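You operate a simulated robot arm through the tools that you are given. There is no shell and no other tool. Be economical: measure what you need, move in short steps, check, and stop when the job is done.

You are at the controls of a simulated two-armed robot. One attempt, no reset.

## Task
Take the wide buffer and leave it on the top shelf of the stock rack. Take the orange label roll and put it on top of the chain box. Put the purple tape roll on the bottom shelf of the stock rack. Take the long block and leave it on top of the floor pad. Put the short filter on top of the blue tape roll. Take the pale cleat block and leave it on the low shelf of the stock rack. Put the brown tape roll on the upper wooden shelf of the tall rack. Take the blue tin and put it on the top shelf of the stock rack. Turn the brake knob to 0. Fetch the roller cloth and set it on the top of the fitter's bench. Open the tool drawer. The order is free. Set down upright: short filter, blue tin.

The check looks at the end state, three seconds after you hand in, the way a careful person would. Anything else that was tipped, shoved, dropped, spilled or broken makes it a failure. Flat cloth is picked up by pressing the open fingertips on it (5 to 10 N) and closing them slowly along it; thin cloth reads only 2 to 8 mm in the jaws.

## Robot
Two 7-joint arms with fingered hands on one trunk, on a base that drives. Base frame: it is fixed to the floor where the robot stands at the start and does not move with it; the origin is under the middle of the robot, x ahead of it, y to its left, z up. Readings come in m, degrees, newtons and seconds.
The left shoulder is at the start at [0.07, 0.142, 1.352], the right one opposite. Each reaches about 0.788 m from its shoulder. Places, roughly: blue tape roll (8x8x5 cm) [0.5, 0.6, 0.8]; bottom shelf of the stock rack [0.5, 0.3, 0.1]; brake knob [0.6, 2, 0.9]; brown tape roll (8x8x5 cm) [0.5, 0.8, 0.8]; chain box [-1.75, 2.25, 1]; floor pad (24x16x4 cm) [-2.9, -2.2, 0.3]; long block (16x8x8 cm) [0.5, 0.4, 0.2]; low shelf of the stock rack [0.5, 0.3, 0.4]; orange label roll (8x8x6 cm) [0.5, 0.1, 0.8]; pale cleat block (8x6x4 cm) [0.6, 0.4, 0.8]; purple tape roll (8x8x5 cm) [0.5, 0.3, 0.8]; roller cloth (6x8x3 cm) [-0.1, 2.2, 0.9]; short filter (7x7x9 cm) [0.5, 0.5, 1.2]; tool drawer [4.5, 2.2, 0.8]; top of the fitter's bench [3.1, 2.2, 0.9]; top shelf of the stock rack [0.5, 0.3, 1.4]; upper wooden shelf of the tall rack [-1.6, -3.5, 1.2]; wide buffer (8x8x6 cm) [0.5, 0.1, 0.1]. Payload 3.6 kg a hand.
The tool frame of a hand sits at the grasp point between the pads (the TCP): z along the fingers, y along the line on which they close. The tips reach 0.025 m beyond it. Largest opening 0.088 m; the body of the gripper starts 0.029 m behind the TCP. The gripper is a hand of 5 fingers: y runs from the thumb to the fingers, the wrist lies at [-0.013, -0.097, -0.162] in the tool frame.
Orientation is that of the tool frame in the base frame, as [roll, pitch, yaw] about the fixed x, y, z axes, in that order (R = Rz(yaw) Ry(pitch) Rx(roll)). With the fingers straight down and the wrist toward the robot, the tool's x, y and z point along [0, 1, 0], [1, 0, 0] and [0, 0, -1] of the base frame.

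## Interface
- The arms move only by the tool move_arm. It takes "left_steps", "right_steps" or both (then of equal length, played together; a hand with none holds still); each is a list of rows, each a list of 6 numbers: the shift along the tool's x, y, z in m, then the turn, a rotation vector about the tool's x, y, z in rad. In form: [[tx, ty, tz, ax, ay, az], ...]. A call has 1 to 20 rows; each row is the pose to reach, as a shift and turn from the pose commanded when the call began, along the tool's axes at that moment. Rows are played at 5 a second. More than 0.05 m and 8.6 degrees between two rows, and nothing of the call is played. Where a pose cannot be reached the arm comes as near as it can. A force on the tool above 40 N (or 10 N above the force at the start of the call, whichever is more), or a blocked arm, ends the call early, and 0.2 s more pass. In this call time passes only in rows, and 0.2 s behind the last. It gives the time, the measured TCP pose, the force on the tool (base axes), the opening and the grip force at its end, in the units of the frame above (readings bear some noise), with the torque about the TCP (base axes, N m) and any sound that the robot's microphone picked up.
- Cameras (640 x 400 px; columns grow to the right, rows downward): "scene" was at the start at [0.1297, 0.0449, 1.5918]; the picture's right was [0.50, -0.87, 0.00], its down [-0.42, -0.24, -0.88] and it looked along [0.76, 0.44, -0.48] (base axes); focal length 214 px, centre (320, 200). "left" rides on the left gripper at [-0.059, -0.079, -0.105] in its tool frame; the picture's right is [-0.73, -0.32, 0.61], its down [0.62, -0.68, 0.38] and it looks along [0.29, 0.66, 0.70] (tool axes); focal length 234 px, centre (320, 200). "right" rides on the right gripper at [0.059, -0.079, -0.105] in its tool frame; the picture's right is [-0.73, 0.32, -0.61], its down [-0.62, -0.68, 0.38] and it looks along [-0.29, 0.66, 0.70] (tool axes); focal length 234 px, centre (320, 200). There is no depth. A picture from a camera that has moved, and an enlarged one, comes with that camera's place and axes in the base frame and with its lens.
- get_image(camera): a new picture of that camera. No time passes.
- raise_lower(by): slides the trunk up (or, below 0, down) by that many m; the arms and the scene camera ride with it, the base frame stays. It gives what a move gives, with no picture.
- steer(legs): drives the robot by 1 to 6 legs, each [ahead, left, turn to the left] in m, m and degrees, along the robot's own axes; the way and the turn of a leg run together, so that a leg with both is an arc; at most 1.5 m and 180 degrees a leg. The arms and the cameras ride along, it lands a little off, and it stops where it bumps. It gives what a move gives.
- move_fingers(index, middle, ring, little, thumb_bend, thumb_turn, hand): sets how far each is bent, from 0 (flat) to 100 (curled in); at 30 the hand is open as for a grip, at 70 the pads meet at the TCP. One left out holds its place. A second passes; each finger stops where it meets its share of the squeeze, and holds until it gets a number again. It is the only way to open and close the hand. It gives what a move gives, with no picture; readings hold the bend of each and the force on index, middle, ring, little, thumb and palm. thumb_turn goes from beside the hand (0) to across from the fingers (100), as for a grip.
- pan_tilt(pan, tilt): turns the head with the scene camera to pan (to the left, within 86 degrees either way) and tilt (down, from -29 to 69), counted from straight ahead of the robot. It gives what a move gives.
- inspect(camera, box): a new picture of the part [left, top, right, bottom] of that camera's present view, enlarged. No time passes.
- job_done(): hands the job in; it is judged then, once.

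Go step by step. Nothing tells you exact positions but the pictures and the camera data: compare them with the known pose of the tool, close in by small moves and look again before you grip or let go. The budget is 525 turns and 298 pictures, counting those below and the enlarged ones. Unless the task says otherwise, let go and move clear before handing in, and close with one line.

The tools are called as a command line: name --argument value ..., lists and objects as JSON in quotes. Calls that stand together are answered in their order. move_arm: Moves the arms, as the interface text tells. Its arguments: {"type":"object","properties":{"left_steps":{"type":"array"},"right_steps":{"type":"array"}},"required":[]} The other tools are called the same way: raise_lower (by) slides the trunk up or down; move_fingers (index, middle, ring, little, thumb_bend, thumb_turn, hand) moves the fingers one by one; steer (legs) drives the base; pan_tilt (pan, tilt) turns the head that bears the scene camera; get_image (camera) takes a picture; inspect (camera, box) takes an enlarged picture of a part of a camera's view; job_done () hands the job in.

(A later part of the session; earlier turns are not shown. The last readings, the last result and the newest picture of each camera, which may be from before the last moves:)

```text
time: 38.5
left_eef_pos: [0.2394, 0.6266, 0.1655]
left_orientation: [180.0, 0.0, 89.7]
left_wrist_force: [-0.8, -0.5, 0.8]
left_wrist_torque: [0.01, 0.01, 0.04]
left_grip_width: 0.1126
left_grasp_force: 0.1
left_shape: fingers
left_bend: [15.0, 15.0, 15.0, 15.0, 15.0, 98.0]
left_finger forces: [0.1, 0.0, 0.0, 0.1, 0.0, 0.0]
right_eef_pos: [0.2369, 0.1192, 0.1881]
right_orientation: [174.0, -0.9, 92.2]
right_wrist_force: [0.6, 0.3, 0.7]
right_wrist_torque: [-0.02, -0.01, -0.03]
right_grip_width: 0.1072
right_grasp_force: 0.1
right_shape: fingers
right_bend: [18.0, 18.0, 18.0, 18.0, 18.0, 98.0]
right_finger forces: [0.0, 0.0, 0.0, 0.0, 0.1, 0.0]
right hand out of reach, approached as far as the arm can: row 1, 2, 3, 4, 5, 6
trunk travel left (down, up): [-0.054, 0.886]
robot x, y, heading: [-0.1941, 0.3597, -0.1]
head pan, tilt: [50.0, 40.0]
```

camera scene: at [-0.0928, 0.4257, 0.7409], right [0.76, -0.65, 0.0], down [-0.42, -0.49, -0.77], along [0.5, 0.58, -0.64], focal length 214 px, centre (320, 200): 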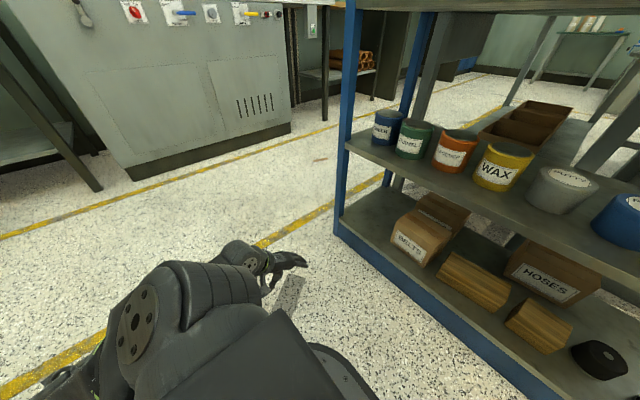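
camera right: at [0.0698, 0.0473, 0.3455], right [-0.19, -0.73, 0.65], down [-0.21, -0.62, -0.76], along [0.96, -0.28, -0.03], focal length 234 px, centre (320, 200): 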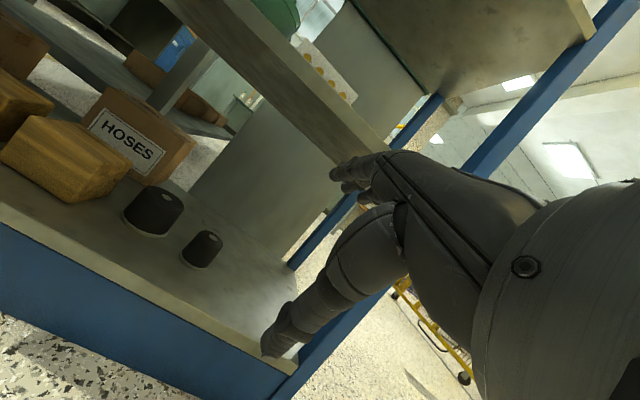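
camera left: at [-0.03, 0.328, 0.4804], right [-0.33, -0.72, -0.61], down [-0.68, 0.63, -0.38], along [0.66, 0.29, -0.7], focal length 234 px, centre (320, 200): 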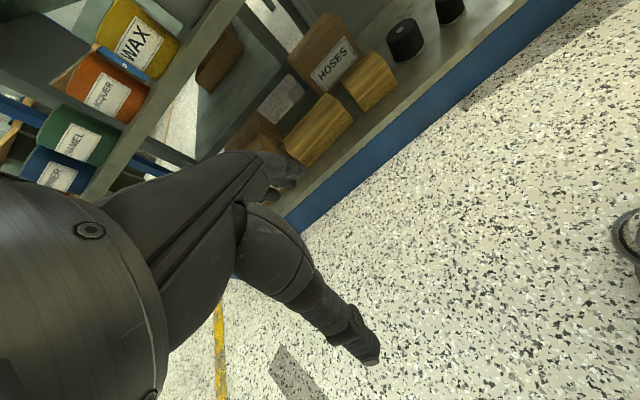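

move_arm --right_steps '[[0, 0.03, -0.015, 0.05, 0, 0], [0, 0.06, -0.03, 0.105, 0, 0], [0, 0.1, -0.03, 0.105, 0, 0]]'

get_image --camera "right"

pan_tilt --pan -20 --tilt 40

get_image --camera "scene"

```text
time: 39.3
left_eef_pos: [0.2399, 0.6243, 0.1652]
left_orientation: [-180.0, -0.1, 89.7]
left_wrist_force: [-0.5, 1.0, 0.3]
left_wrist_torque: [0.03, 0.0, 0.01]
left_grip_width: 0.1124
left_grasp_force: 0.0
left_shape: fingers
left_bend: [15.0, 15.0, 15.0, 15.0, 15.0, 98.0]
left_finger forces: [0.0, 0.0, 0.0, 0.0, 0.0, 0.0]
right_eef_pos: [0.3346, 0.1242, 0.228]
right_orientation: [-179.9, -0.8, 92.2]
right_wrist_force: [-1.2, 0.2, -0.5]
right_wrist_torque: [-0.01, -0.06, -0.02]
right_grip_width: 0.1072
right_grasp_force: 0.1
right_shape: fingers
right_bend: [18.0, 18.0, 18.0, 18.0, 18.0, 98.0]
right_finger forces: [0.0, 0.1, 0.1, 0.1, 0.0, 0.0]
trunk travel left (down, up): [-0.054, 0.886]
robot x, y, heading: [-0.1987, 0.3619, -0.1]
head pan, tilt: [50.0, 40.0]
```

```text
274 pictures are left
camera right: at [0.2532, 0.1785, 0.334], right [0.35, -0.72, 0.59], down [-0.66, -0.64, -0.39], along [0.67, -0.25, -0.7], focal length 234 px, centre (320, 200)
```

right: 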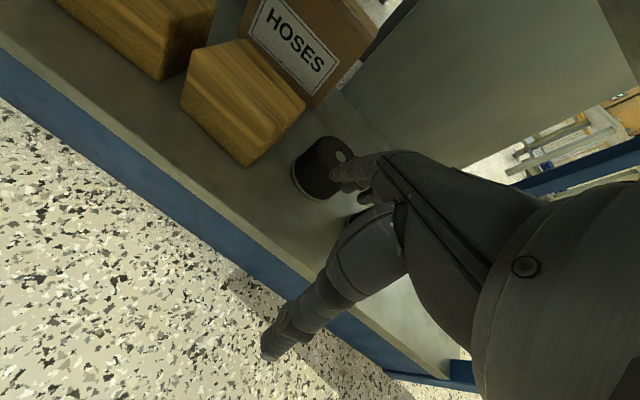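

```text
time: 40.7
left_eef_pos: [0.2403, 0.625, 0.1653]
left_orientation: [179.9, 0.0, 89.8]
left_wrist_force: [-0.7, -0.2, 0.0]
left_wrist_torque: [-0.01, -0.01, 0.02]
left_grip_width: 0.1121
left_grasp_force: 0.0
left_shape: fingers
left_bend: [15.0, 15.0, 15.0, 15.0, 15.0, 98.0]
left_finger forces: [0.1, 0.0, 0.1, 0.0, 0.1, 0.0]
right_eef_pos: [0.3342, 0.1247, 0.2277]
right_orientation: [-180.0, -0.9, 92.3]
right_wrist_force: [-0.9, -0.2, 0.5]
right_wrist_torque: [0.02, 0.02, -0.03]
right_grip_width: 0.1071
right_grasp_force: 0.0
right_shape: fingers
right_bend: [18.0, 18.0, 18.0, 18.0, 18.0, 98.0]
right_finger forces: [0.1, 0.1, 0.0, 0.1, 0.0, 0.1]
trunk travel left (down, up): [-0.054, 0.886]
robot x, y, heading: [-0.1993, 0.3644, -0.3]
head pan, tilt: [-20.0, 40.0]
```

```text
273 pictures are left
camera scene: at [-0.068, 0.3314, 0.7409], right [-0.35, -0.94, 0.0], down [-0.6, 0.22, -0.77], along [0.72, -0.27, -0.64], focal length 214 px, centre (320, 200)
```

scene: 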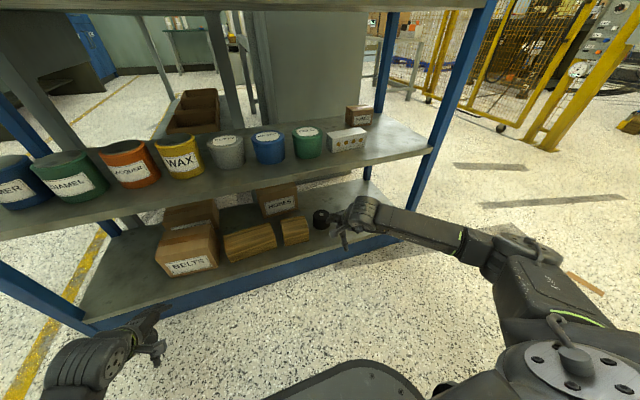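

move_arm --right_steps '[[0, 0.035, 0, 0, 0, 0], [0, 0.07, 0, 0, 0, 0], [0, 0.105, 0, 0, 0, 0], [-0.005, 0.14, 0, 0, 0, 0]]'

get_image --camera "right"

inspect --camera "scene" --box '[220, 150, 440, 280]'

```text
time: 41.7
left_eef_pos: [0.2405, 0.6254, 0.1644]
left_orientation: [-180.0, -0.1, 89.7]
left_wrist_force: [-0.3, -0.4, -0.4]
left_wrist_torque: [-0.03, -0.02, 0.01]
left_grip_width: 0.1124
left_grasp_force: 0.0
left_shape: fingers
left_bend: [15.0, 15.0, 15.0, 15.0, 15.0, 98.0]
left_finger forces: [0.0, 0.1, 0.0, 0.1, 0.0, 0.0]
right_eef_pos: [0.4768, 0.1272, 0.2302]
right_orientation: [-179.9, -0.9, 92.4]
right_wrist_force: [-0.1, 0.3, -0.3]
right_wrist_torque: [-0.01, 0.01, -0.02]
right_grip_width: 0.1069
right_grasp_force: 0.0
right_shape: fingers
right_bend: [18.0, 18.0, 18.0, 18.0, 18.0, 98.0]
right_finger forces: [0.1, 0.0, 0.0, 0.0, 0.1, 0.0]
trunk travel left (down, up): [-0.054, 0.886]
robot x, y, heading: [-0.2021, 0.359, -0.3]
head pan, tilt: [-20.0, 40.0]
```

```text
272 pictures are left
camera right: at [0.3954, 0.1807, 0.3361], right [0.35, -0.72, 0.6], down [-0.66, -0.64, -0.39], along [0.67, -0.25, -0.7], focal length 234 px, centre (320, 200)
```

right: 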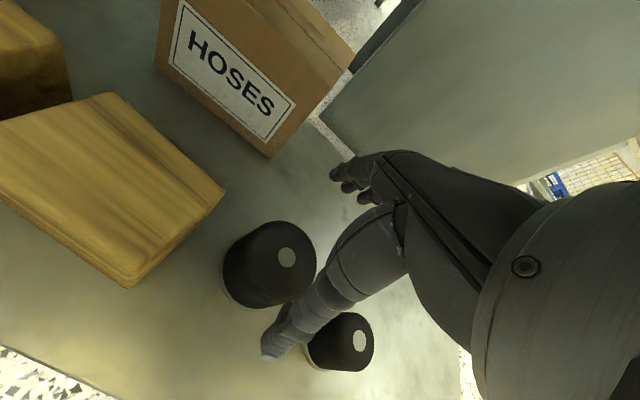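

```text
2.91 times, centred on (330, 215) of scene
camera zoom: at [-0.068, 0.3312, 0.7409], right [-0.35, -0.94, 0.0], down [-0.6, 0.22, -0.77], along [0.72, -0.27, -0.64], focal length 624 px, centre (291, 156)
```

zoom: 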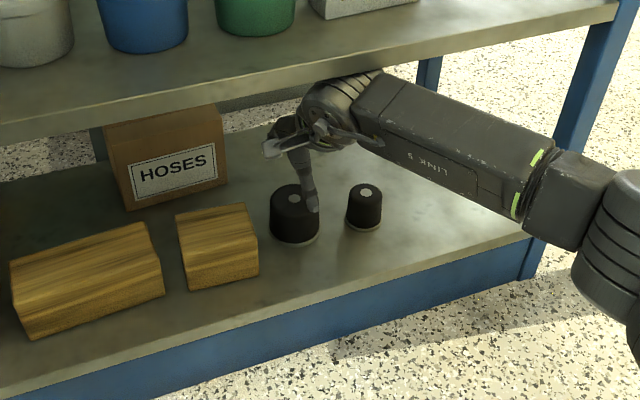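

move_arm --right_steps '[[0, 0.003, 0.025, 0, 0, 0], [0, 0.005, 0.05, 0, 0, 0], [0, 0.005, 0.07, 0, 0, 0]]'

get_image --camera "right"

inspect --camera "scene" --box '[220, 150, 440, 280]'

```text
time: 42.5
left_eef_pos: [0.2408, 0.6262, 0.165]
left_orientation: [-180.0, 0.0, 89.8]
left_wrist_force: [-0.7, -0.5, 0.0]
left_wrist_torque: [0.0, -0.03, 0.01]
left_grip_width: 0.1121
left_grasp_force: 0.1
left_shape: fingers
left_bend: [15.0, 15.0, 15.0, 15.0, 15.0, 98.0]
left_finger forces: [0.0, 0.1, 0.0, 0.1, 0.0, 0.1]
right_eef_pos: [0.4808, 0.1275, 0.1601]
right_orientation: [180.0, -0.9, 92.3]
right_wrist_force: [-0.3, -0.1, -0.4]
right_wrist_torque: [0.0, 0.01, 0.0]
right_grip_width: 0.1075
right_grasp_force: 0.8
right_shape: fingers
right_bend: [18.0, 18.0, 18.0, 18.0, 18.0, 98.0]
right_finger forces: [0.0, 0.0, 0.1, 0.0, 0.7, 0.0]
trunk travel left (down, up): [-0.054, 0.886]
robot x, y, heading: [-0.1985, 0.3639, -0.2]
head pan, tilt: [-20.0, 40.0]
```

```text
270 pictures are left
camera right: at [0.3984, 0.1821, 0.2658], right [0.35, -0.72, 0.6], down [-0.66, -0.64, -0.39], along [0.67, -0.25, -0.7], focal length 234 px, centre (320, 200)
```

right: 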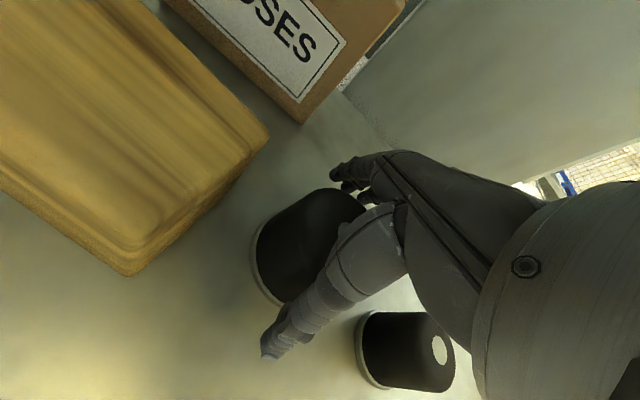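

```text
2.91 times, centred on (330, 215) of scene
camera zoom: at [-0.0681, 0.3314, 0.741], right [-0.35, -0.94, 0.0], down [-0.6, 0.22, -0.77], along [0.72, -0.27, -0.64], focal length 624 px, centre (291, 156)
```

zoom: 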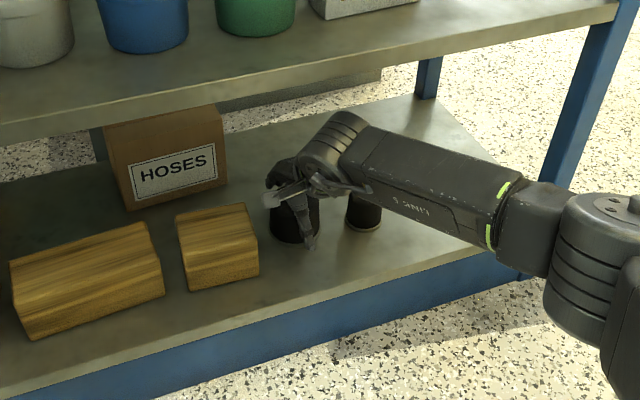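

The buffer is between the thumb and fingers, so I'm closing the right hand.

move_fingers --hand "right" --index 60 --middle 60 --ring 60 --little 60 --thumb_bend 60

get_image --camera "right"

```text
time: 43.5
left_eef_pos: [0.2408, 0.6257, 0.165]
left_orientation: [179.9, 0.0, 89.6]
left_wrist_force: [-0.4, 0.1, 0.5]
left_wrist_torque: [0.01, 0.0, -0.01]
left_grip_width: 0.1122
left_grasp_force: 0.2
left_shape: fingers
left_bend: [15.0, 15.0, 15.0, 15.0, 15.0, 98.0]
left_finger forces: [0.0, 0.0, 0.0, 0.0, 0.0, 0.0]
right_eef_pos: [0.4803, 0.1269, 0.1612]
right_orientation: [179.9, -0.8, 92.4]
right_wrist_force: [3.9, 0.9, 6.2]
right_wrist_torque: [-0.05, -0.48, 0.04]
right_grip_width: 0.0743
right_grasp_force: 34.8
right_shape: fingers
right_bend: [29.0, 44.0, 48.0, 59.0, 46.0, 94.0]
right_finger forces: [19.3, 7.7, 7.1, 0.9, 35.1, 0.0]
trunk travel left (down, up): [-0.054, 0.886]
robot x, y, heading: [-0.201, 0.3636, -0.1]
head pan, tilt: [-20.0, 40.0]
```

```text
268 pictures are left
camera right: at [0.3984, 0.1823, 0.2669], right [0.35, -0.72, 0.6], down [-0.66, -0.64, -0.39], along [0.67, -0.25, -0.7], focal length 234 px, centre (320, 200)
```

right: 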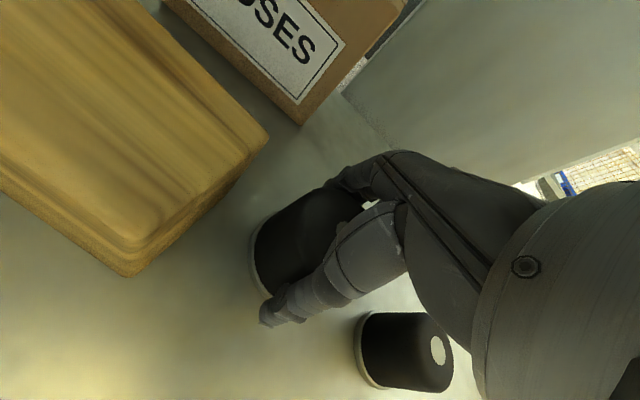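

move_arm --right_steps '[[0, 0, -0.02, 0, 0, 0], [0, 0, -0.05, 0, 0, 0]]'

get_image --camera "right"

```text
time: 44.1
left_eef_pos: [0.2413, 0.6261, 0.1648]
left_orientation: [-180.0, -0.1, 89.6]
left_wrist_force: [-0.6, 0.2, -0.3]
left_wrist_torque: [-0.01, 0.01, 0.01]
left_grip_width: 0.1123
left_grasp_force: 0.1
left_shape: fingers
left_bend: [15.0, 15.0, 15.0, 15.0, 15.0, 98.0]
left_finger forces: [0.1, 0.1, 0.0, 0.0, 0.1, 0.0]
right_eef_pos: [0.4789, 0.1262, 0.2084]
right_orientation: [-180.0, -0.9, 92.4]
right_wrist_force: [-0.3, -0.3, -3.0]
right_wrist_torque: [0.01, 0.01, 0.03]
right_grip_width: 0.0731
right_grasp_force: 30.9
right_shape: fingers
right_bend: [29.0, 45.0, 49.0, 59.0, 47.0, 94.0]
right_finger forces: [14.0, 7.2, 7.1, 0.7, 33.5, 0.0]
trunk travel left (down, up): [-0.054, 0.886]
robot x, y, heading: [-0.2018, 0.3606, -0.4]
head pan, tilt: [-20.0, 40.0]
```

```text
267 pictures are left
camera right: at [0.3979, 0.1812, 0.3141], right [0.35, -0.72, 0.59], down [-0.66, -0.64, -0.39], along [0.67, -0.25, -0.7], focal length 234 px, centre (320, 200)
```

right: 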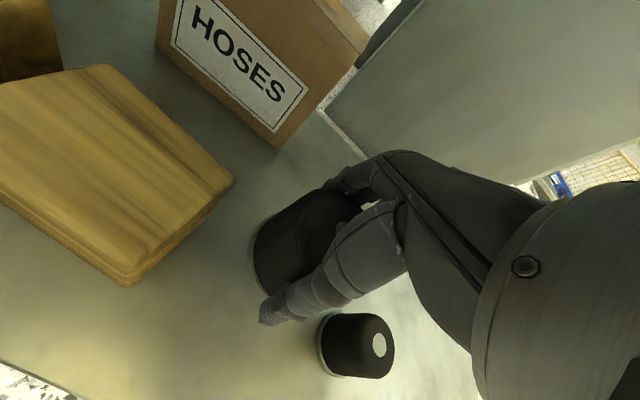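

move_arm --right_steps '[[0, -0.04, -0.01, 0, 0, 0], [0, -0.08, -0.02, 0, 0, 0], [0, -0.12, -0.02, 0, 0, 0], [0, -0.16, -0.02, 0, 0, 0], [0, -0.2, -0.02, 0, 0, 0], [-0.03, -0.23, -0.02, 0, 0, 0], [-0.06, -0.26, -0.02, 0, 0, 0]]'

raise_lower --by 0.36

steer --legs '[[0.06, 0.235, 0]]'

pan_tilt --pan 30 --tilt 40

get_image --camera "scene"

get_image --camera "left"

```text
time: 45.7
left_eef_pos: [0.2403, 0.6268, 0.1661]
left_orientation: [-180.0, 0.0, 89.8]
left_wrist_force: [0.0, -0.6, -0.6]
left_wrist_torque: [0.01, 0.01, 0.02]
left_grip_width: 0.112
left_grasp_force: 0.2
left_shape: fingers
left_bend: [15.0, 15.0, 15.0, 15.0, 15.0, 98.0]
left_finger forces: [0.0, 0.1, 0.0, 0.0, 0.1, 0.1]
right_eef_pos: [0.2228, 0.0489, 0.2303]
right_orientation: [-180.0, -1.0, 92.4]
right_wrist_force: [0.2, -0.6, -3.3]
right_wrist_torque: [0.03, 0.0, -0.02]
right_grip_width: 0.0726
right_grasp_force: 30.7
right_shape: fingers
right_bend: [30.0, 45.0, 49.0, 59.0, 48.0, 94.0]
right_finger forces: [14.6, 7.0, 6.9, 0.7, 32.0, 0.1]
trunk travel left (down, up): [-0.054, 0.886]
robot x, y, heading: [-0.2005, 0.3596, -0.3]
head pan, tilt: [-20.0, 40.0]
```

```text
time: 49.2
left_eef_pos: [0.2423, 0.625, 0.5246]
left_orientation: [-179.9, 0.1, 89.7]
left_wrist_force: [-0.2, 1.0, -0.8]
left_wrist_torque: [-0.01, -0.01, 0.01]
left_grip_width: 0.1123
left_grasp_force: 0.1
left_shape: fingers
left_bend: [15.0, 15.0, 15.0, 15.0, 15.0, 98.0]
left_finger forces: [0.0, 0.0, 0.1, 0.0, 0.0, 0.0]
right_eef_pos: [0.2229, 0.0494, 0.5907]
right_orientation: [-180.0, -1.0, 92.4]
right_wrist_force: [0.1, -0.2, -2.4]
right_wrist_torque: [0.0, -0.01, -0.01]
right_grip_width: 0.0724
right_grasp_force: 30.3
right_shape: fingers
right_bend: [30.0, 45.0, 49.0, 59.0, 48.0, 94.0]
right_finger forces: [14.5, 7.1, 6.8, 0.6, 31.7, 0.1]
trunk travel left (down, up): [-0.414, 0.526]
robot x, y, heading: [-0.1975, 0.3659, -0.3]
head pan, tilt: [-20.0, 40.0]
```

```text
time: 51.2
left_eef_pos: [0.2978, 0.8557, 0.5237]
left_orientation: [-179.6, 0.8, 88.6]
left_wrist_force: [-11.8, -13.1, 3.2]
left_wrist_torque: [-0.21, -0.18, -0.85]
left_grip_width: 0.1123
left_grasp_force: 15.0
left_shape: fingers
left_bend: [15.0, 17.0, 19.0, 15.0, 15.0, 98.0]
left_finger forces: [0.0, 27.9, 2.5, 0.0, 0.1, 0.0]
right_eef_pos: [0.2822, 0.2882, 0.5898]
right_orientation: [-179.9, -1.1, 92.3]
right_wrist_force: [-0.1, -0.6, -3.8]
right_wrist_torque: [-0.03, -0.02, 0.0]
right_grip_width: 0.0724
right_grasp_force: 30.9
right_shape: fingers
right_bend: [30.0, 45.0, 49.0, 59.0, 48.0, 94.0]
right_finger forces: [14.6, 7.1, 7.0, 0.8, 31.7, 0.0]
trunk travel left (down, up): [-0.414, 0.526]
robot x, y, heading: [-0.1369, 0.6021, -0.4]
head pan, tilt: [-20.0, 40.0]
stopped in leg 1: the force on the tool passed its limit (the readings are from after the stop); the commanded pose is now the measured one
```

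```text
time: 52.4
left_eef_pos: [0.2975, 0.8567, 0.5233]
left_orientation: [-179.6, 0.7, 88.8]
left_wrist_force: [-14.5, -17.4, 0.7]
left_wrist_torque: [-0.24, 0.01, -1.15]
left_grip_width: 0.1119
left_grasp_force: 18.0
left_shape: fingers
left_bend: [15.0, 17.0, 19.0, 15.0, 15.0, 98.0]
left_finger forces: [0.0, 32.5, 3.7, 0.1, 0.1, 0.1]
right_eef_pos: [0.2813, 0.2881, 0.591]
right_orientation: [180.0, -1.0, 92.3]
right_wrist_force: [0.1, -0.4, -3.7]
right_wrist_torque: [-0.02, 0.0, 0.01]
right_grip_width: 0.0725
right_grasp_force: 30.5
right_shape: fingers
right_bend: [30.0, 45.0, 49.0, 59.0, 48.0, 94.0]
right_finger forces: [14.7, 7.0, 7.0, 0.7, 31.7, 0.1]
trunk travel left (down, up): [-0.414, 0.526]
robot x, y, heading: [-0.1373, 0.6014, -0.4]
head pan, tilt: [30.0, 40.0]
```

```text
266 pictures are left
camera scene: at [-0.0146, 0.6407, 1.1011], right [0.49, -0.87, 0.0], down [-0.56, -0.32, -0.77], along [0.67, 0.38, -0.64], focal length 214 px, centre (320, 200)
```

scene: 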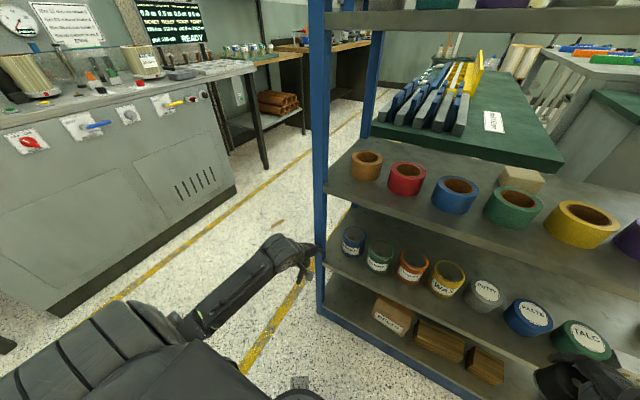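

```text
265 pictures are left
camera left: at [0.2189, 0.8019, 0.6296], right [-0.34, -0.73, -0.6], down [-0.67, 0.63, -0.39], along [0.66, 0.27, -0.7], focal length 234 px, centre (320, 200)
```

left: 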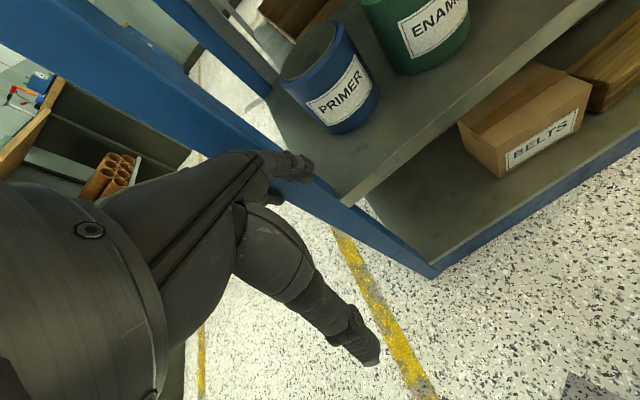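

The left fingers touched the rack's left post, so I'm backing off and sliding right toward the tin's line at y≈0.79.

move_arm --left_steps '[[0, -0.02, 0, 0, 0, 0], [0, -0.045, 0, 0, 0, 0], [-0.035, -0.045, -0.01, 0, 0, 0], [-0.07, -0.045, -0.02, 0, 0, 0], [-0.07, -0.01, -0.02, 0, 0, 0]]'

get_image --camera "left"

inspect --camera "scene" --box '[240, 130, 460, 330]'

```text
time: 53.5
left_eef_pos: [0.2885, 0.7878, 0.5436]
left_orientation: [-179.6, 0.7, 88.8]
left_wrist_force: [-0.4, 0.2, 0.1]
left_wrist_torque: [0.02, 0.0, -0.03]
left_grip_width: 0.1124
left_grasp_force: 0.1
left_shape: fingers
left_bend: [15.0, 15.0, 15.0, 15.0, 15.0, 98.0]
left_finger forces: [0.0, 0.1, 0.1, 0.1, 0.0, 0.0]
right_eef_pos: [0.2837, 0.2888, 0.5907]
right_orientation: [-179.8, -1.0, 92.3]
right_wrist_force: [-0.5, 0.8, -2.4]
right_wrist_torque: [0.01, -0.01, 0.01]
right_grip_width: 0.0723
right_grasp_force: 29.9
right_shape: fingers
right_bend: [30.0, 45.0, 49.0, 59.0, 48.0, 94.0]
right_finger forces: [14.5, 7.1, 7.1, 0.7, 31.5, 0.0]
trunk travel left (down, up): [-0.414, 0.526]
robot x, y, heading: [-0.1396, 0.5991, -0.0]
head pan, tilt: [30.0, 40.0]
```

```text
264 pictures are left
camera left: at [0.2084, 0.7328, 0.6497], right [-0.34, -0.73, -0.6], down [-0.67, 0.63, -0.39], along [0.66, 0.27, -0.7], focal length 234 px, centre (320, 200)
```

left: 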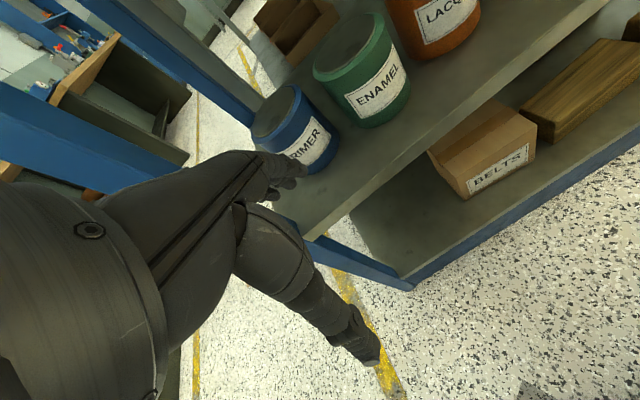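

```text
2.00 times, centred on (350, 230) of scene
camera zoom: at [-0.0132, 0.642, 1.1009], right [0.49, -0.87, 0.0], down [-0.56, -0.32, -0.77], along [0.67, 0.38, -0.64], focal length 429 px, centre (260, 140)
```

zoom: 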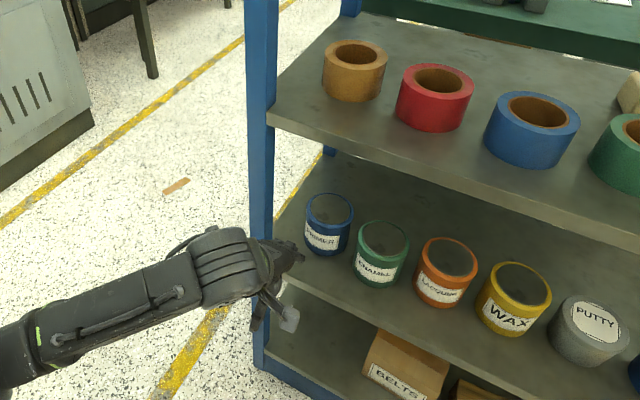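

move_arm --left_steps '[[0, 0.01, -0.035, 0, 0, 0], [0, 0.05, -0.035, 0, 0, 0], [0, 0.09, -0.035, 0, 0, 0], [0, 0.13, -0.035, 0, 0, 0]]'

get_image --camera "left"

inspect --camera "scene" --box '[240, 130, 460, 330]'

```text
time: 54.5
left_eef_pos: [0.4177, 0.7868, 0.5788]
left_orientation: [-179.6, 0.7, 88.8]
left_wrist_force: [0.0, 0.5, 0.2]
left_wrist_torque: [0.01, 0.03, -0.02]
left_grip_width: 0.1123
left_grasp_force: 0.1
left_shape: fingers
left_bend: [15.0, 15.0, 15.0, 15.0, 15.0, 98.0]
left_finger forces: [0.1, 0.0, 0.1, 0.1, 0.0, 0.0]
right_eef_pos: [0.2838, 0.288, 0.5923]
right_orientation: [-179.9, -1.0, 92.3]
right_wrist_force: [0.3, 0.8, -2.6]
right_wrist_torque: [-0.03, 0.02, -0.02]
right_grip_width: 0.0723
right_grasp_force: 30.8
right_shape: fingers
right_bend: [30.0, 45.0, 49.0, 59.0, 48.0, 94.0]
right_finger forces: [14.5, 6.9, 6.9, 0.6, 31.5, 0.0]
trunk travel left (down, up): [-0.414, 0.526]
robot x, y, heading: [-0.1372, 0.6027, -0.5]
head pan, tilt: [30.0, 40.0]
```

```text
262 pictures are left
camera left: at [0.3386, 0.7327, 0.6865], right [-0.34, -0.73, -0.6], down [-0.67, 0.63, -0.39], along [0.66, 0.27, -0.7], focal length 234 px, centre (320, 200)
```

left: 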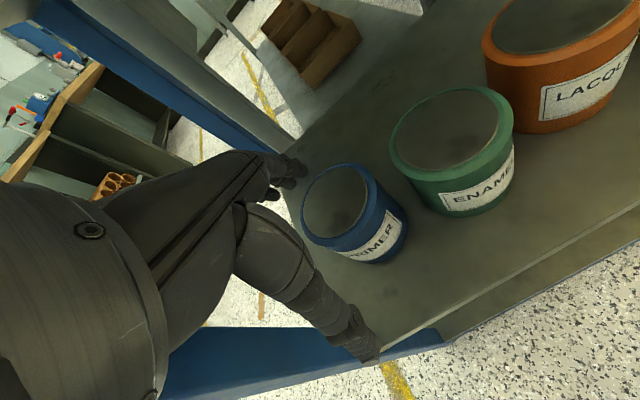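

```text
2.00 times, centred on (350, 230) of scene
camera zoom: at [-0.0129, 0.6422, 1.1009], right [0.49, -0.87, 0.0], down [-0.56, -0.32, -0.77], along [0.67, 0.38, -0.64], focal length 429 px, centre (260, 140)
```

zoom: 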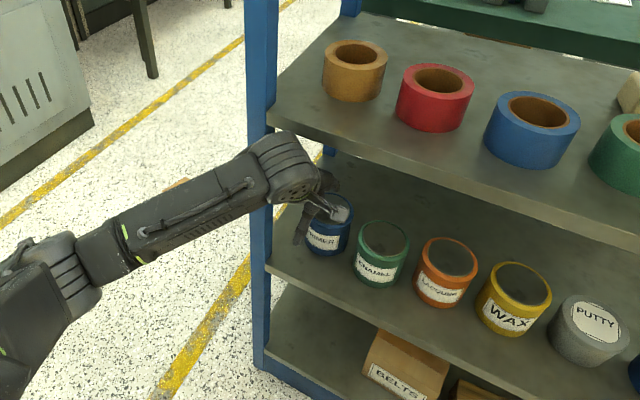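

move_arm --left_steps '[[0, 0.04, 0, 0, 0, 0], [0, 0.084, 0, 0, 0, 0], [0, 0.084, 0.03, 0, 0, 0], [0, 0.084, 0.06, 0, 0, 0]]'

get_image --camera "left"

inspect --camera "scene" --box '[240, 130, 460, 330]'

```text
time: 55.5
left_eef_pos: [0.5044, 0.7734, 0.5591]
left_orientation: [172.6, 2.3, 82.9]
left_wrist_force: [7.9, 23.3, -12.7]
left_wrist_torque: [-1.96, 0.34, -0.81]
left_grip_width: 0.1126
left_grasp_force: 0.0
left_shape: fingers
left_bend: [15.0, 15.0, 15.0, 15.0, 15.0, 98.0]
left_finger forces: [0.1, 0.1, 0.1, 0.1, 0.0, 0.1]
right_eef_pos: [0.3215, 0.3671, 0.5451]
right_orientation: [-175.1, -3.0, 99.5]
right_wrist_force: [2.9, 9.4, -2.6]
right_wrist_torque: [-0.3, 0.09, -0.05]
right_grip_width: 0.072
right_grasp_force: 31.1
right_shape: fingers
right_bend: [29.0, 46.0, 50.0, 59.0, 48.0, 93.0]
right_finger forces: [16.8, 6.9, 6.6, 0.7, 31.7, 0.0]
trunk travel left (down, up): [-0.414, 0.526]
robot x, y, heading: [-0.1566, 0.6228, 4.3]
head pan, tilt: [30.0, 40.0]
stopped in row 4 (left hand): the arm was blocked; the commanded pose is now the measured one
```

```text
260 pictures are left
camera left: at [0.407, 0.7306, 0.6545], right [-0.33, -0.72, -0.61], down [-0.55, 0.68, -0.49], along [0.77, 0.17, -0.62], focal length 234 px, centre (320, 200)
```

left: 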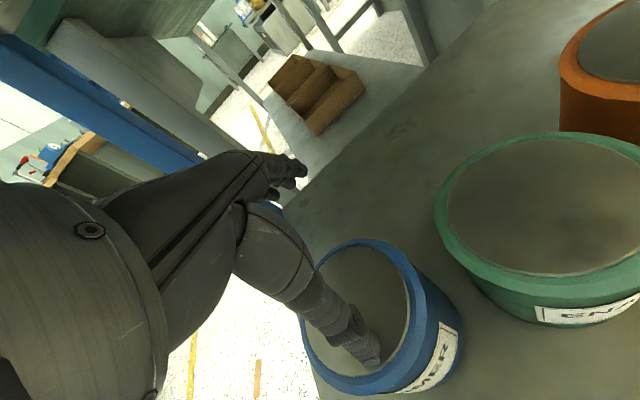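

```text
2.00 times, centred on (350, 230) of scene
camera zoom: at [-0.0664, 0.6613, 1.1075], right [0.57, -0.82, 0.0], down [-0.51, -0.35, -0.79], along [0.65, 0.44, -0.62], focal length 429 px, centre (260, 140)
```

zoom: 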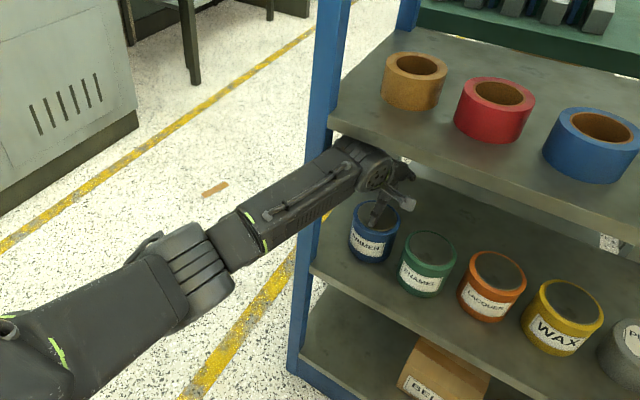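

The left wrist jammed under the board above and twisted the base a little. I'm withdrawing and will come back in with a tilted hand.

move_arm --left_steps '[[0, -0.02, 0.008, 0, 0, 0], [0, -0.05, 0.008, 0, 0, 0], [0.005, -0.09, 0.008, 0, 0, 0], [0.01, -0.13, 0.0, 0, 0, 0], [0.015, -0.17, 0.0, 0, 0, 0], [0.02, -0.21, 0.0, 0, 0, 0]]'

get_image --camera "left"

get_image --camera "scene"

```text
time: 55.8
left_eef_pos: [0.5407, 0.7517, 0.5468]
left_orientation: [173.9, 3.8, 82.5]
left_wrist_force: [24.9, -9.9, 94.5]
left_wrist_torque: [1.04, 6.09, 0.29]
left_grip_width: 0.1245
left_grasp_force: 46.0
left_shape: fingers
left_bend: [15.0, 15.0, 15.0, 15.0, 0.0, 96.0]
left_finger forces: [0.0, 0.0, 0.0, 0.0, 91.1, 0.0]
right_eef_pos: [0.3398, 0.3398, 0.5337]
right_orientation: [-173.8, -2.5, 96.1]
right_wrist_force: [-1.4, 0.8, -0.6]
right_wrist_torque: [-0.01, -0.12, -0.01]
right_grip_width: 0.0714
right_grasp_force: 31.3
right_shape: fingers
right_bend: [30.0, 46.0, 50.0, 59.0, 49.0, 94.0]
right_finger forces: [16.2, 6.6, 7.1, 0.8, 32.2, 0.0]
trunk travel left (down, up): [-0.414, 0.526]
robot x, y, heading: [-0.1455, 0.6221, 2.2]
head pan, tilt: [30.0, 40.0]
stopped in row 1 (left hand): the force on the tool passed its limit (the readings are from after the stop); the commanded pose is now the measured one
```

```text
258 pictures are left
camera left: at [0.4443, 0.7124, 0.6446], right [-0.35, -0.73, -0.59], down [-0.55, 0.67, -0.49], along [0.75, 0.15, -0.64], focal length 234 px, centre (320, 200)
```

left: 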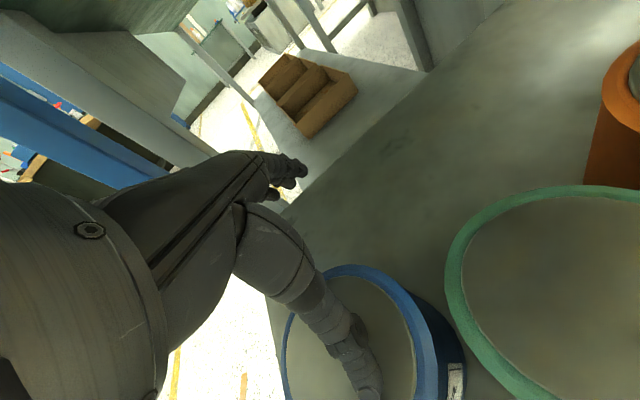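

```text
257 pictures are left
camera scene: at [-0.0311, 0.6569, 1.1055], right [0.53, -0.85, 0.0], down [-0.54, -0.34, -0.77], along [0.65, 0.41, -0.63], focal length 214 px, centre (320, 200)
```

scene: 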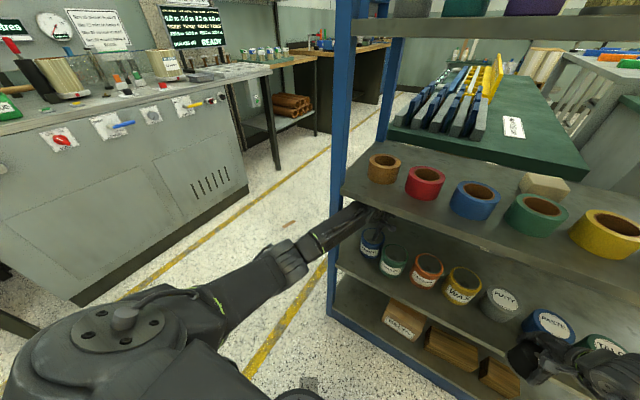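

move_arm --left_steps '[[0, 0, -0.008, 0, 0, 0], [0, -0.005, -0.016, 0, 0, 0]]'

```text
time: 56.4
left_eef_pos: [0.5085, 0.7662, 0.5477]
left_orientation: [175.7, 3.3, 83.3]
left_wrist_force: [-3.1, -2.6, 31.3]
left_wrist_torque: [-0.11, 2.29, 0.19]
left_grip_width: 0.1243
left_grasp_force: 15.1
left_shape: fingers
left_bend: [15.0, 15.0, 15.0, 15.0, 0.0, 90.0]
left_finger forces: [0.0, 0.0, 0.0, 0.0, 30.0, 0.0]
right_eef_pos: [0.3282, 0.3489, 0.5335]
right_orientation: [-174.2, -2.5, 97.2]
right_wrist_force: [-0.3, 0.6, -2.7]
right_wrist_torque: [0.03, -0.03, -0.01]
right_grip_width: 0.0715
right_grasp_force: 31.4
right_shape: fingers
right_bend: [30.0, 46.0, 50.0, 59.0, 49.0, 94.0]
right_finger forces: [16.3, 6.8, 7.2, 0.8, 31.7, 0.0]
trunk travel left (down, up): [-0.414, 0.526]
robot x, y, heading: [-0.1587, 0.6211, 3.6]
head pan, tilt: [30.0, 40.0]
```

move_arm --left_steps '[[0, 0, -0.012, 0, 0, 0]]'

get_image --camera "left"

```text
time: 56.8
left_eef_pos: [0.5061, 0.7675, 0.5536]
left_orientation: [175.9, 3.3, 83.3]
left_wrist_force: [-0.6, -2.2, 9.6]
left_wrist_torque: [0.06, 0.63, 0.09]
left_grip_width: 0.1191
left_grasp_force: 4.5
left_shape: fingers
left_bend: [15.0, 15.0, 15.0, 15.0, 5.0, 96.0]
left_finger forces: [0.0, 0.1, 0.0, 0.0, 8.4, 0.0]
right_eef_pos: [0.3313, 0.3497, 0.5312]
right_orientation: [-174.1, -2.4, 97.1]
right_wrist_force: [-0.8, 0.1, -3.2]
right_wrist_torque: [-0.01, 0.02, -0.01]
right_grip_width: 0.0714
right_grasp_force: 31.1
right_shape: fingers
right_bend: [30.0, 46.0, 50.0, 59.0, 49.0, 94.0]
right_finger forces: [16.2, 6.7, 7.1, 0.7, 31.9, 0.1]
trunk travel left (down, up): [-0.414, 0.526]
robot x, y, heading: [-0.1589, 0.6215, 3.4]
head pan, tilt: [30.0, 40.0]
```

```text
256 pictures are left
camera left: at [0.4151, 0.7246, 0.6554], right [-0.37, -0.72, -0.59], down [-0.58, 0.67, -0.46], along [0.73, 0.17, -0.66], focal length 234 px, centre (320, 200)
```

left: 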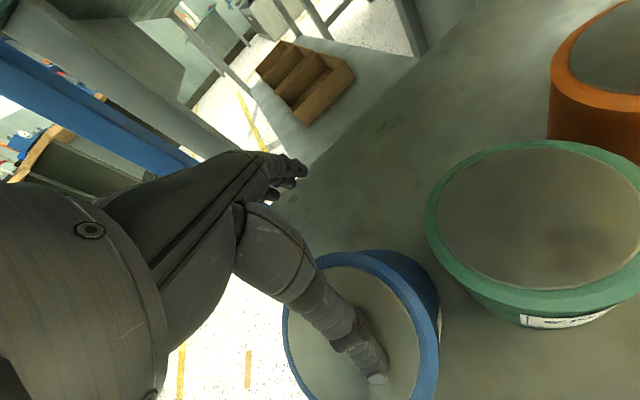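

move_arm --left_steps '[[0, 0, -0.01, 0, 0, 0]]'

```text
time: 57.1
left_eef_pos: [0.5079, 0.7662, 0.5634]
left_orientation: [176.2, 3.2, 83.1]
left_wrist_force: [-0.9, -0.4, -0.4]
left_wrist_torque: [-0.01, -0.02, 0.01]
left_grip_width: 0.1148
left_grasp_force: 0.1
left_shape: fingers
left_bend: [15.0, 15.0, 15.0, 15.0, 15.0, 97.0]
left_finger forces: [0.1, 0.1, 0.1, 0.2, 0.0, 0.0]
right_eef_pos: [0.3323, 0.3493, 0.5316]
right_orientation: [-173.9, -2.6, 97.1]
right_wrist_force: [0.4, -0.6, -2.0]
right_wrist_torque: [0.01, -0.01, -0.02]
right_grip_width: 0.0714
right_grasp_force: 30.8
right_shape: fingers
right_bend: [30.0, 46.0, 50.0, 59.0, 49.0, 94.0]
right_finger forces: [16.2, 6.7, 7.1, 0.8, 31.8, 0.0]
trunk travel left (down, up): [-0.414, 0.526]
robot x, y, heading: [-0.1575, 0.6271, 3.7]
head pan, tilt: [30.0, 40.0]
```

move_arm --left_steps '[[0.005, -0.015, -0.005, 0, 0, 0], [0.01, -0.03, -0.005, 0, 0, 0], [0.015, -0.042, -0.005, 0, 0, 0]]'

get_image --camera "left"

inspect --camera "scene" --box '[280, 130, 480, 310]'

```text
time: 58.0
left_eef_pos: [0.4747, 0.7779, 0.5694]
left_orientation: [175.6, 3.0, 82.4]
left_wrist_force: [0.1, 2.2, -0.9]
left_wrist_torque: [-0.13, -0.04, -0.03]
left_grip_width: 0.1147
left_grasp_force: 0.0
left_shape: fingers
left_bend: [15.0, 15.0, 15.0, 15.0, 15.0, 98.0]
left_finger forces: [0.0, 0.0, 0.0, 0.1, 0.0, 0.0]
right_eef_pos: [0.3323, 0.3427, 0.529]
right_orientation: [-173.9, -2.9, 96.5]
right_wrist_force: [-0.1, 1.3, -2.6]
right_wrist_torque: [-0.04, -0.01, 0.01]
right_grip_width: 0.0713
right_grasp_force: 31.1
right_shape: fingers
right_bend: [30.0, 46.0, 50.0, 59.0, 49.0, 94.0]
right_finger forces: [16.2, 6.6, 6.9, 0.8, 31.3, 0.0]
trunk travel left (down, up): [-0.414, 0.526]
robot x, y, heading: [-0.1565, 0.6219, 2.8]
head pan, tilt: [30.0, 40.0]
```

```text
255 pictures are left
camera left: at [0.3817, 0.7366, 0.67], right [-0.37, -0.72, -0.59], down [-0.57, 0.68, -0.47], along [0.74, 0.16, -0.66], focal length 234 px, centre (320, 200)
```

left: 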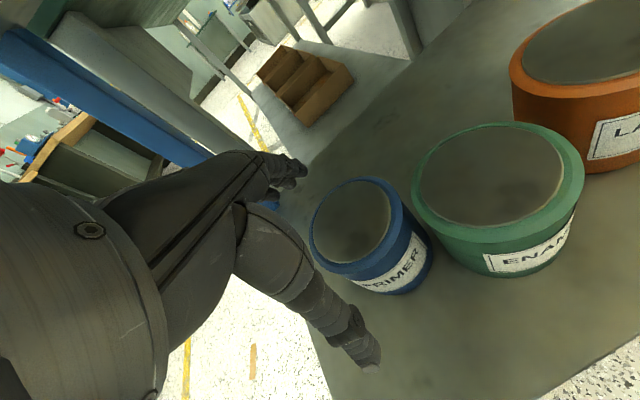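

```text
2.22 times, centred on (380, 220) of scene
camera zoom: at [-0.0301, 0.655, 1.1015], right [0.54, -0.84, -0.01], down [-0.54, -0.34, -0.77], along [0.64, 0.42, -0.64], focal length 477 px, centre (187, 156)
```

zoom: 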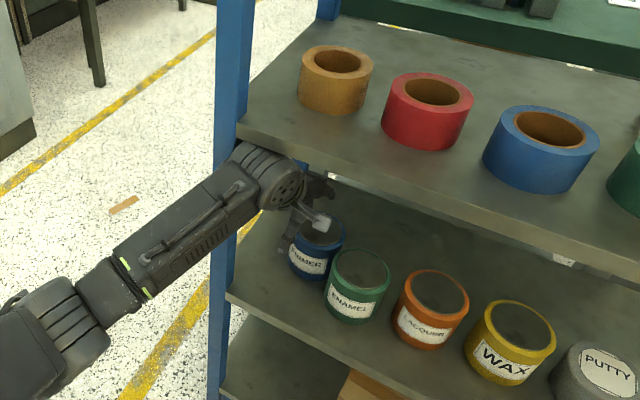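

move_arm --left_steps '[[0.005, -0.03, 0, 0, 0, 0], [0.01, -0.06, 0, 0, 0, 0], [0.015, -0.1, 0, 0, 0, 0], [0.02, -0.14, 0, 0, 0, 0], [0.02, -0.18, 0, 0, 0, 0], [0.02, -0.21, 0, 0, 0, 0]]'

steer --legs '[[-0.06, 0, 0], [0, -0.2, -3]]'

get_image --camera "scene"

get_image --camera "left"

```text
time: 58.5
left_eef_pos: [0.4228, 0.7938, 0.5685]
left_orientation: [175.1, 4.2, 82.3]
left_wrist_force: [-5.1, -29.3, 3.4]
left_wrist_torque: [3.12, -0.44, 1.91]
left_grip_width: 0.1147
left_grasp_force: 0.0
left_shape: fingers
left_bend: [15.0, 15.0, 15.0, 15.0, 15.0, 98.0]
left_finger forces: [0.0, 0.0, 0.0, 0.0, 0.0, 0.0]
right_eef_pos: [0.3279, 0.3497, 0.5361]
right_orientation: [-174.1, -2.0, 96.8]
right_wrist_force: [0.4, -0.2, -3.4]
right_wrist_torque: [0.02, -0.03, 0.01]
right_grip_width: 0.0712
right_grasp_force: 30.8
right_shape: fingers
right_bend: [30.0, 46.0, 50.0, 59.0, 49.0, 94.0]
right_finger forces: [16.1, 6.5, 7.0, 0.8, 31.2, 0.0]
trunk travel left (down, up): [-0.414, 0.526]
robot x, y, heading: [-0.1576, 0.6241, 3.0]
head pan, tilt: [30.0, 40.0]
stopped in row 2 (left hand): the force on the tool passed its limit (the readings are from after the stop); the commanded pose is now the measured one
```

```text
time: 60.7
left_eef_pos: [0.3758, 0.5605, 0.5666]
left_orientation: [175.1, 4.1, 79.9]
left_wrist_force: [0.4, 0.0, -0.1]
left_wrist_torque: [0.0, 0.0, -0.02]
left_grip_width: 0.1146
left_grasp_force: 0.2
left_shape: fingers
left_bend: [15.0, 15.0, 15.0, 15.0, 15.0, 98.0]
left_finger forces: [0.0, 0.1, 0.0, 0.2, 0.0, 0.1]
right_eef_pos: [0.2611, 0.1163, 0.5351]
right_orientation: [-174.0, -2.0, 94.1]
right_wrist_force: [0.4, -0.6, -3.5]
right_wrist_torque: [0.04, 0.0, -0.02]
right_grip_width: 0.0711
right_grasp_force: 31.2
right_shape: fingers
right_bend: [30.0, 46.0, 50.0, 59.0, 49.0, 94.0]
right_finger forces: [15.9, 6.8, 7.0, 0.7, 31.1, 0.0]
trunk travel left (down, up): [-0.414, 0.526]
robot x, y, heading: [-0.2153, 0.4091, 0.4]
head pan, tilt: [30.0, 40.0]
```

```text
253 pictures are left
camera scene: at [-0.0882, 0.4518, 1.1009], right [0.51, -0.86, 0.0], down [-0.55, -0.32, -0.77], along [0.66, 0.39, -0.64], focal length 214 px, centre (320, 200)
```

scene: 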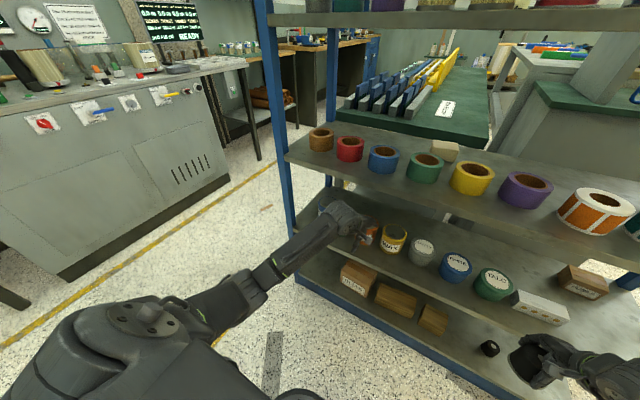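

```text
252 pictures are left
camera left: at [0.2814, 0.5253, 0.6671], right [-0.4, -0.71, -0.58], down [-0.53, 0.69, -0.48], along [0.74, 0.11, -0.66], focal length 234 px, centre (320, 200)
```

left: 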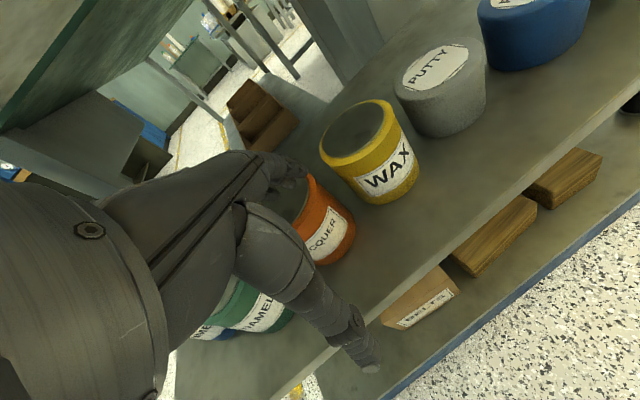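

move_arm --left_steps '[[0, -0.04, 0, 0, 0, 0], [0, -0.08, 0, 0, 0, 0], [0, -0.12, 0, 0, 0, 0], [0, -0.15, 0, 0, 0, 0]]'

pan_tilt --pan 40 --tilt 35

inspect --camera "scene" --box '[260, 120, 500, 320]'

```text
time: 61.7
left_eef_pos: [0.23, 0.5903, 0.5523]
left_orientation: [175.0, 4.2, 79.9]
left_wrist_force: [-1.6, 0.6, 0.3]
left_wrist_torque: [0.01, 0.0, -0.01]
left_grip_width: 0.1147
left_grasp_force: 0.1
left_shape: fingers
left_bend: [15.0, 15.0, 15.0, 15.0, 15.0, 98.0]
left_finger forces: [0.0, 0.0, 0.1, 0.0, 0.0, 0.0]
right_eef_pos: [0.2614, 0.117, 0.5357]
right_orientation: [-174.0, -2.0, 94.1]
right_wrist_force: [-0.3, -0.1, -2.8]
right_wrist_torque: [0.03, 0.0, 0.0]
right_grip_width: 0.0715
right_grasp_force: 30.5
right_shape: fingers
right_bend: [30.0, 46.0, 50.0, 59.0, 49.0, 94.0]
right_finger forces: [15.9, 6.6, 7.0, 0.9, 31.0, 0.0]
trunk travel left (down, up): [-0.414, 0.526]
robot x, y, heading: [-0.2149, 0.4137, 0.2]
head pan, tilt: [30.0, 40.0]
```

```text
time: 62.4
left_eef_pos: [0.2298, 0.5894, 0.5537]
left_orientation: [175.2, 4.2, 80.0]
left_wrist_force: [0.0, 0.8, 0.8]
left_wrist_torque: [0.01, 0.0, 0.0]
left_grip_width: 0.1147
left_grasp_force: 0.0
left_shape: fingers
left_bend: [15.0, 15.0, 15.0, 15.0, 15.0, 98.0]
left_finger forces: [0.1, 0.0, 0.0, 0.0, 0.0, 0.0]
right_eef_pos: [0.2605, 0.1167, 0.5355]
right_orientation: [-174.0, -1.9, 94.2]
right_wrist_force: [-0.3, -0.4, -3.0]
right_wrist_torque: [-0.03, -0.02, -0.05]
right_grip_width: 0.0713
right_grasp_force: 30.3
right_shape: fingers
right_bend: [30.0, 46.0, 50.0, 59.0, 49.0, 94.0]
right_finger forces: [15.9, 6.6, 6.9, 0.9, 30.8, 0.0]
trunk travel left (down, up): [-0.414, 0.526]
robot x, y, heading: [-0.2113, 0.4105, 0.4]
head pan, tilt: [40.0, 35.0]
```

```text
2.00 times, centred on (380, 220) of scene
camera zoom: at [-0.0945, 0.4667, 1.1084], right [0.65, -0.76, 0.0], down [-0.44, -0.37, -0.82], along [0.62, 0.53, -0.57], focal length 429 px, centre (200, 160)
```

zoom: 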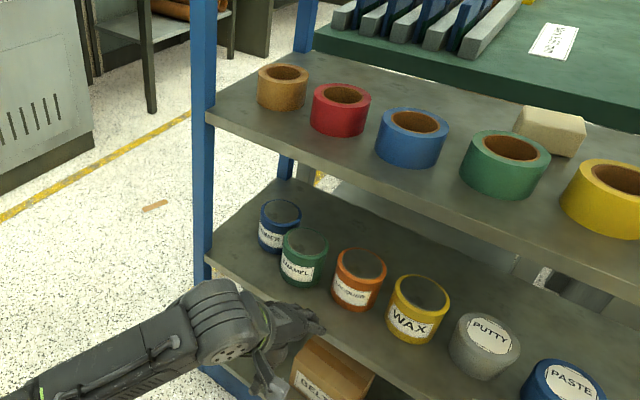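

All items are upright, and the blue tin only slid back a little. I'm moving the left hand out to the tin's line and tilting the fingers forward.

move_arm --left_steps '[[0.04, -0.002, 0, -0.1, 0.014, -0.035], [0.08, -0.005, 0, -0.2, 0.028, -0.07], [0.12, -0.008, 0, -0.3, 0.042, -0.1], [0.16, -0.01, 0, -0.4, 0.056, -0.14], [0.186, -0.012, 0, -0.51, 0.07, -0.175]]'

get_image --camera "left"

```text
time: 63.6
left_eef_pos: [0.2526, 0.768, 0.538]
left_orientation: [146.5, 3.7, 90.8]
left_wrist_force: [0.5, -0.3, 0.4]
left_wrist_torque: [0.0, -0.04, -0.03]
left_grip_width: 0.1144
left_grasp_force: 0.0
left_shape: fingers
left_bend: [15.0, 15.0, 15.0, 15.0, 15.0, 98.0]
left_finger forces: [0.0, 0.1, 0.1, 0.0, 0.1, 0.0]
right_eef_pos: [0.2614, 0.1171, 0.5353]
right_orientation: [-173.9, -2.0, 94.1]
right_wrist_force: [-0.1, 0.6, -2.4]
right_wrist_torque: [0.02, -0.02, -0.04]
right_grip_width: 0.0713
right_grasp_force: 30.5
right_shape: fingers
right_bend: [30.0, 46.0, 50.0, 59.0, 49.0, 94.0]
right_finger forces: [15.9, 6.6, 7.0, 0.8, 30.7, 0.0]
trunk travel left (down, up): [-0.414, 0.526]
robot x, y, heading: [-0.2138, 0.4114, 0.1]
head pan, tilt: [40.0, 35.0]
```

```text
250 pictures are left
camera left: at [0.1292, 0.7116, 0.5852], right [0.07, -0.77, -0.64], down [-0.36, 0.57, -0.73], along [0.93, 0.29, -0.24], focal length 234 px, centre (320, 200)
```

left: 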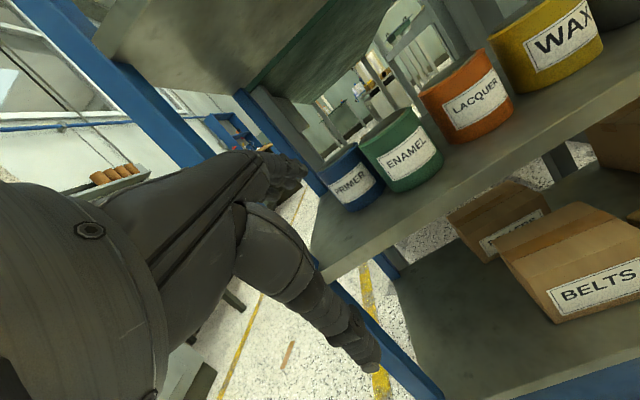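

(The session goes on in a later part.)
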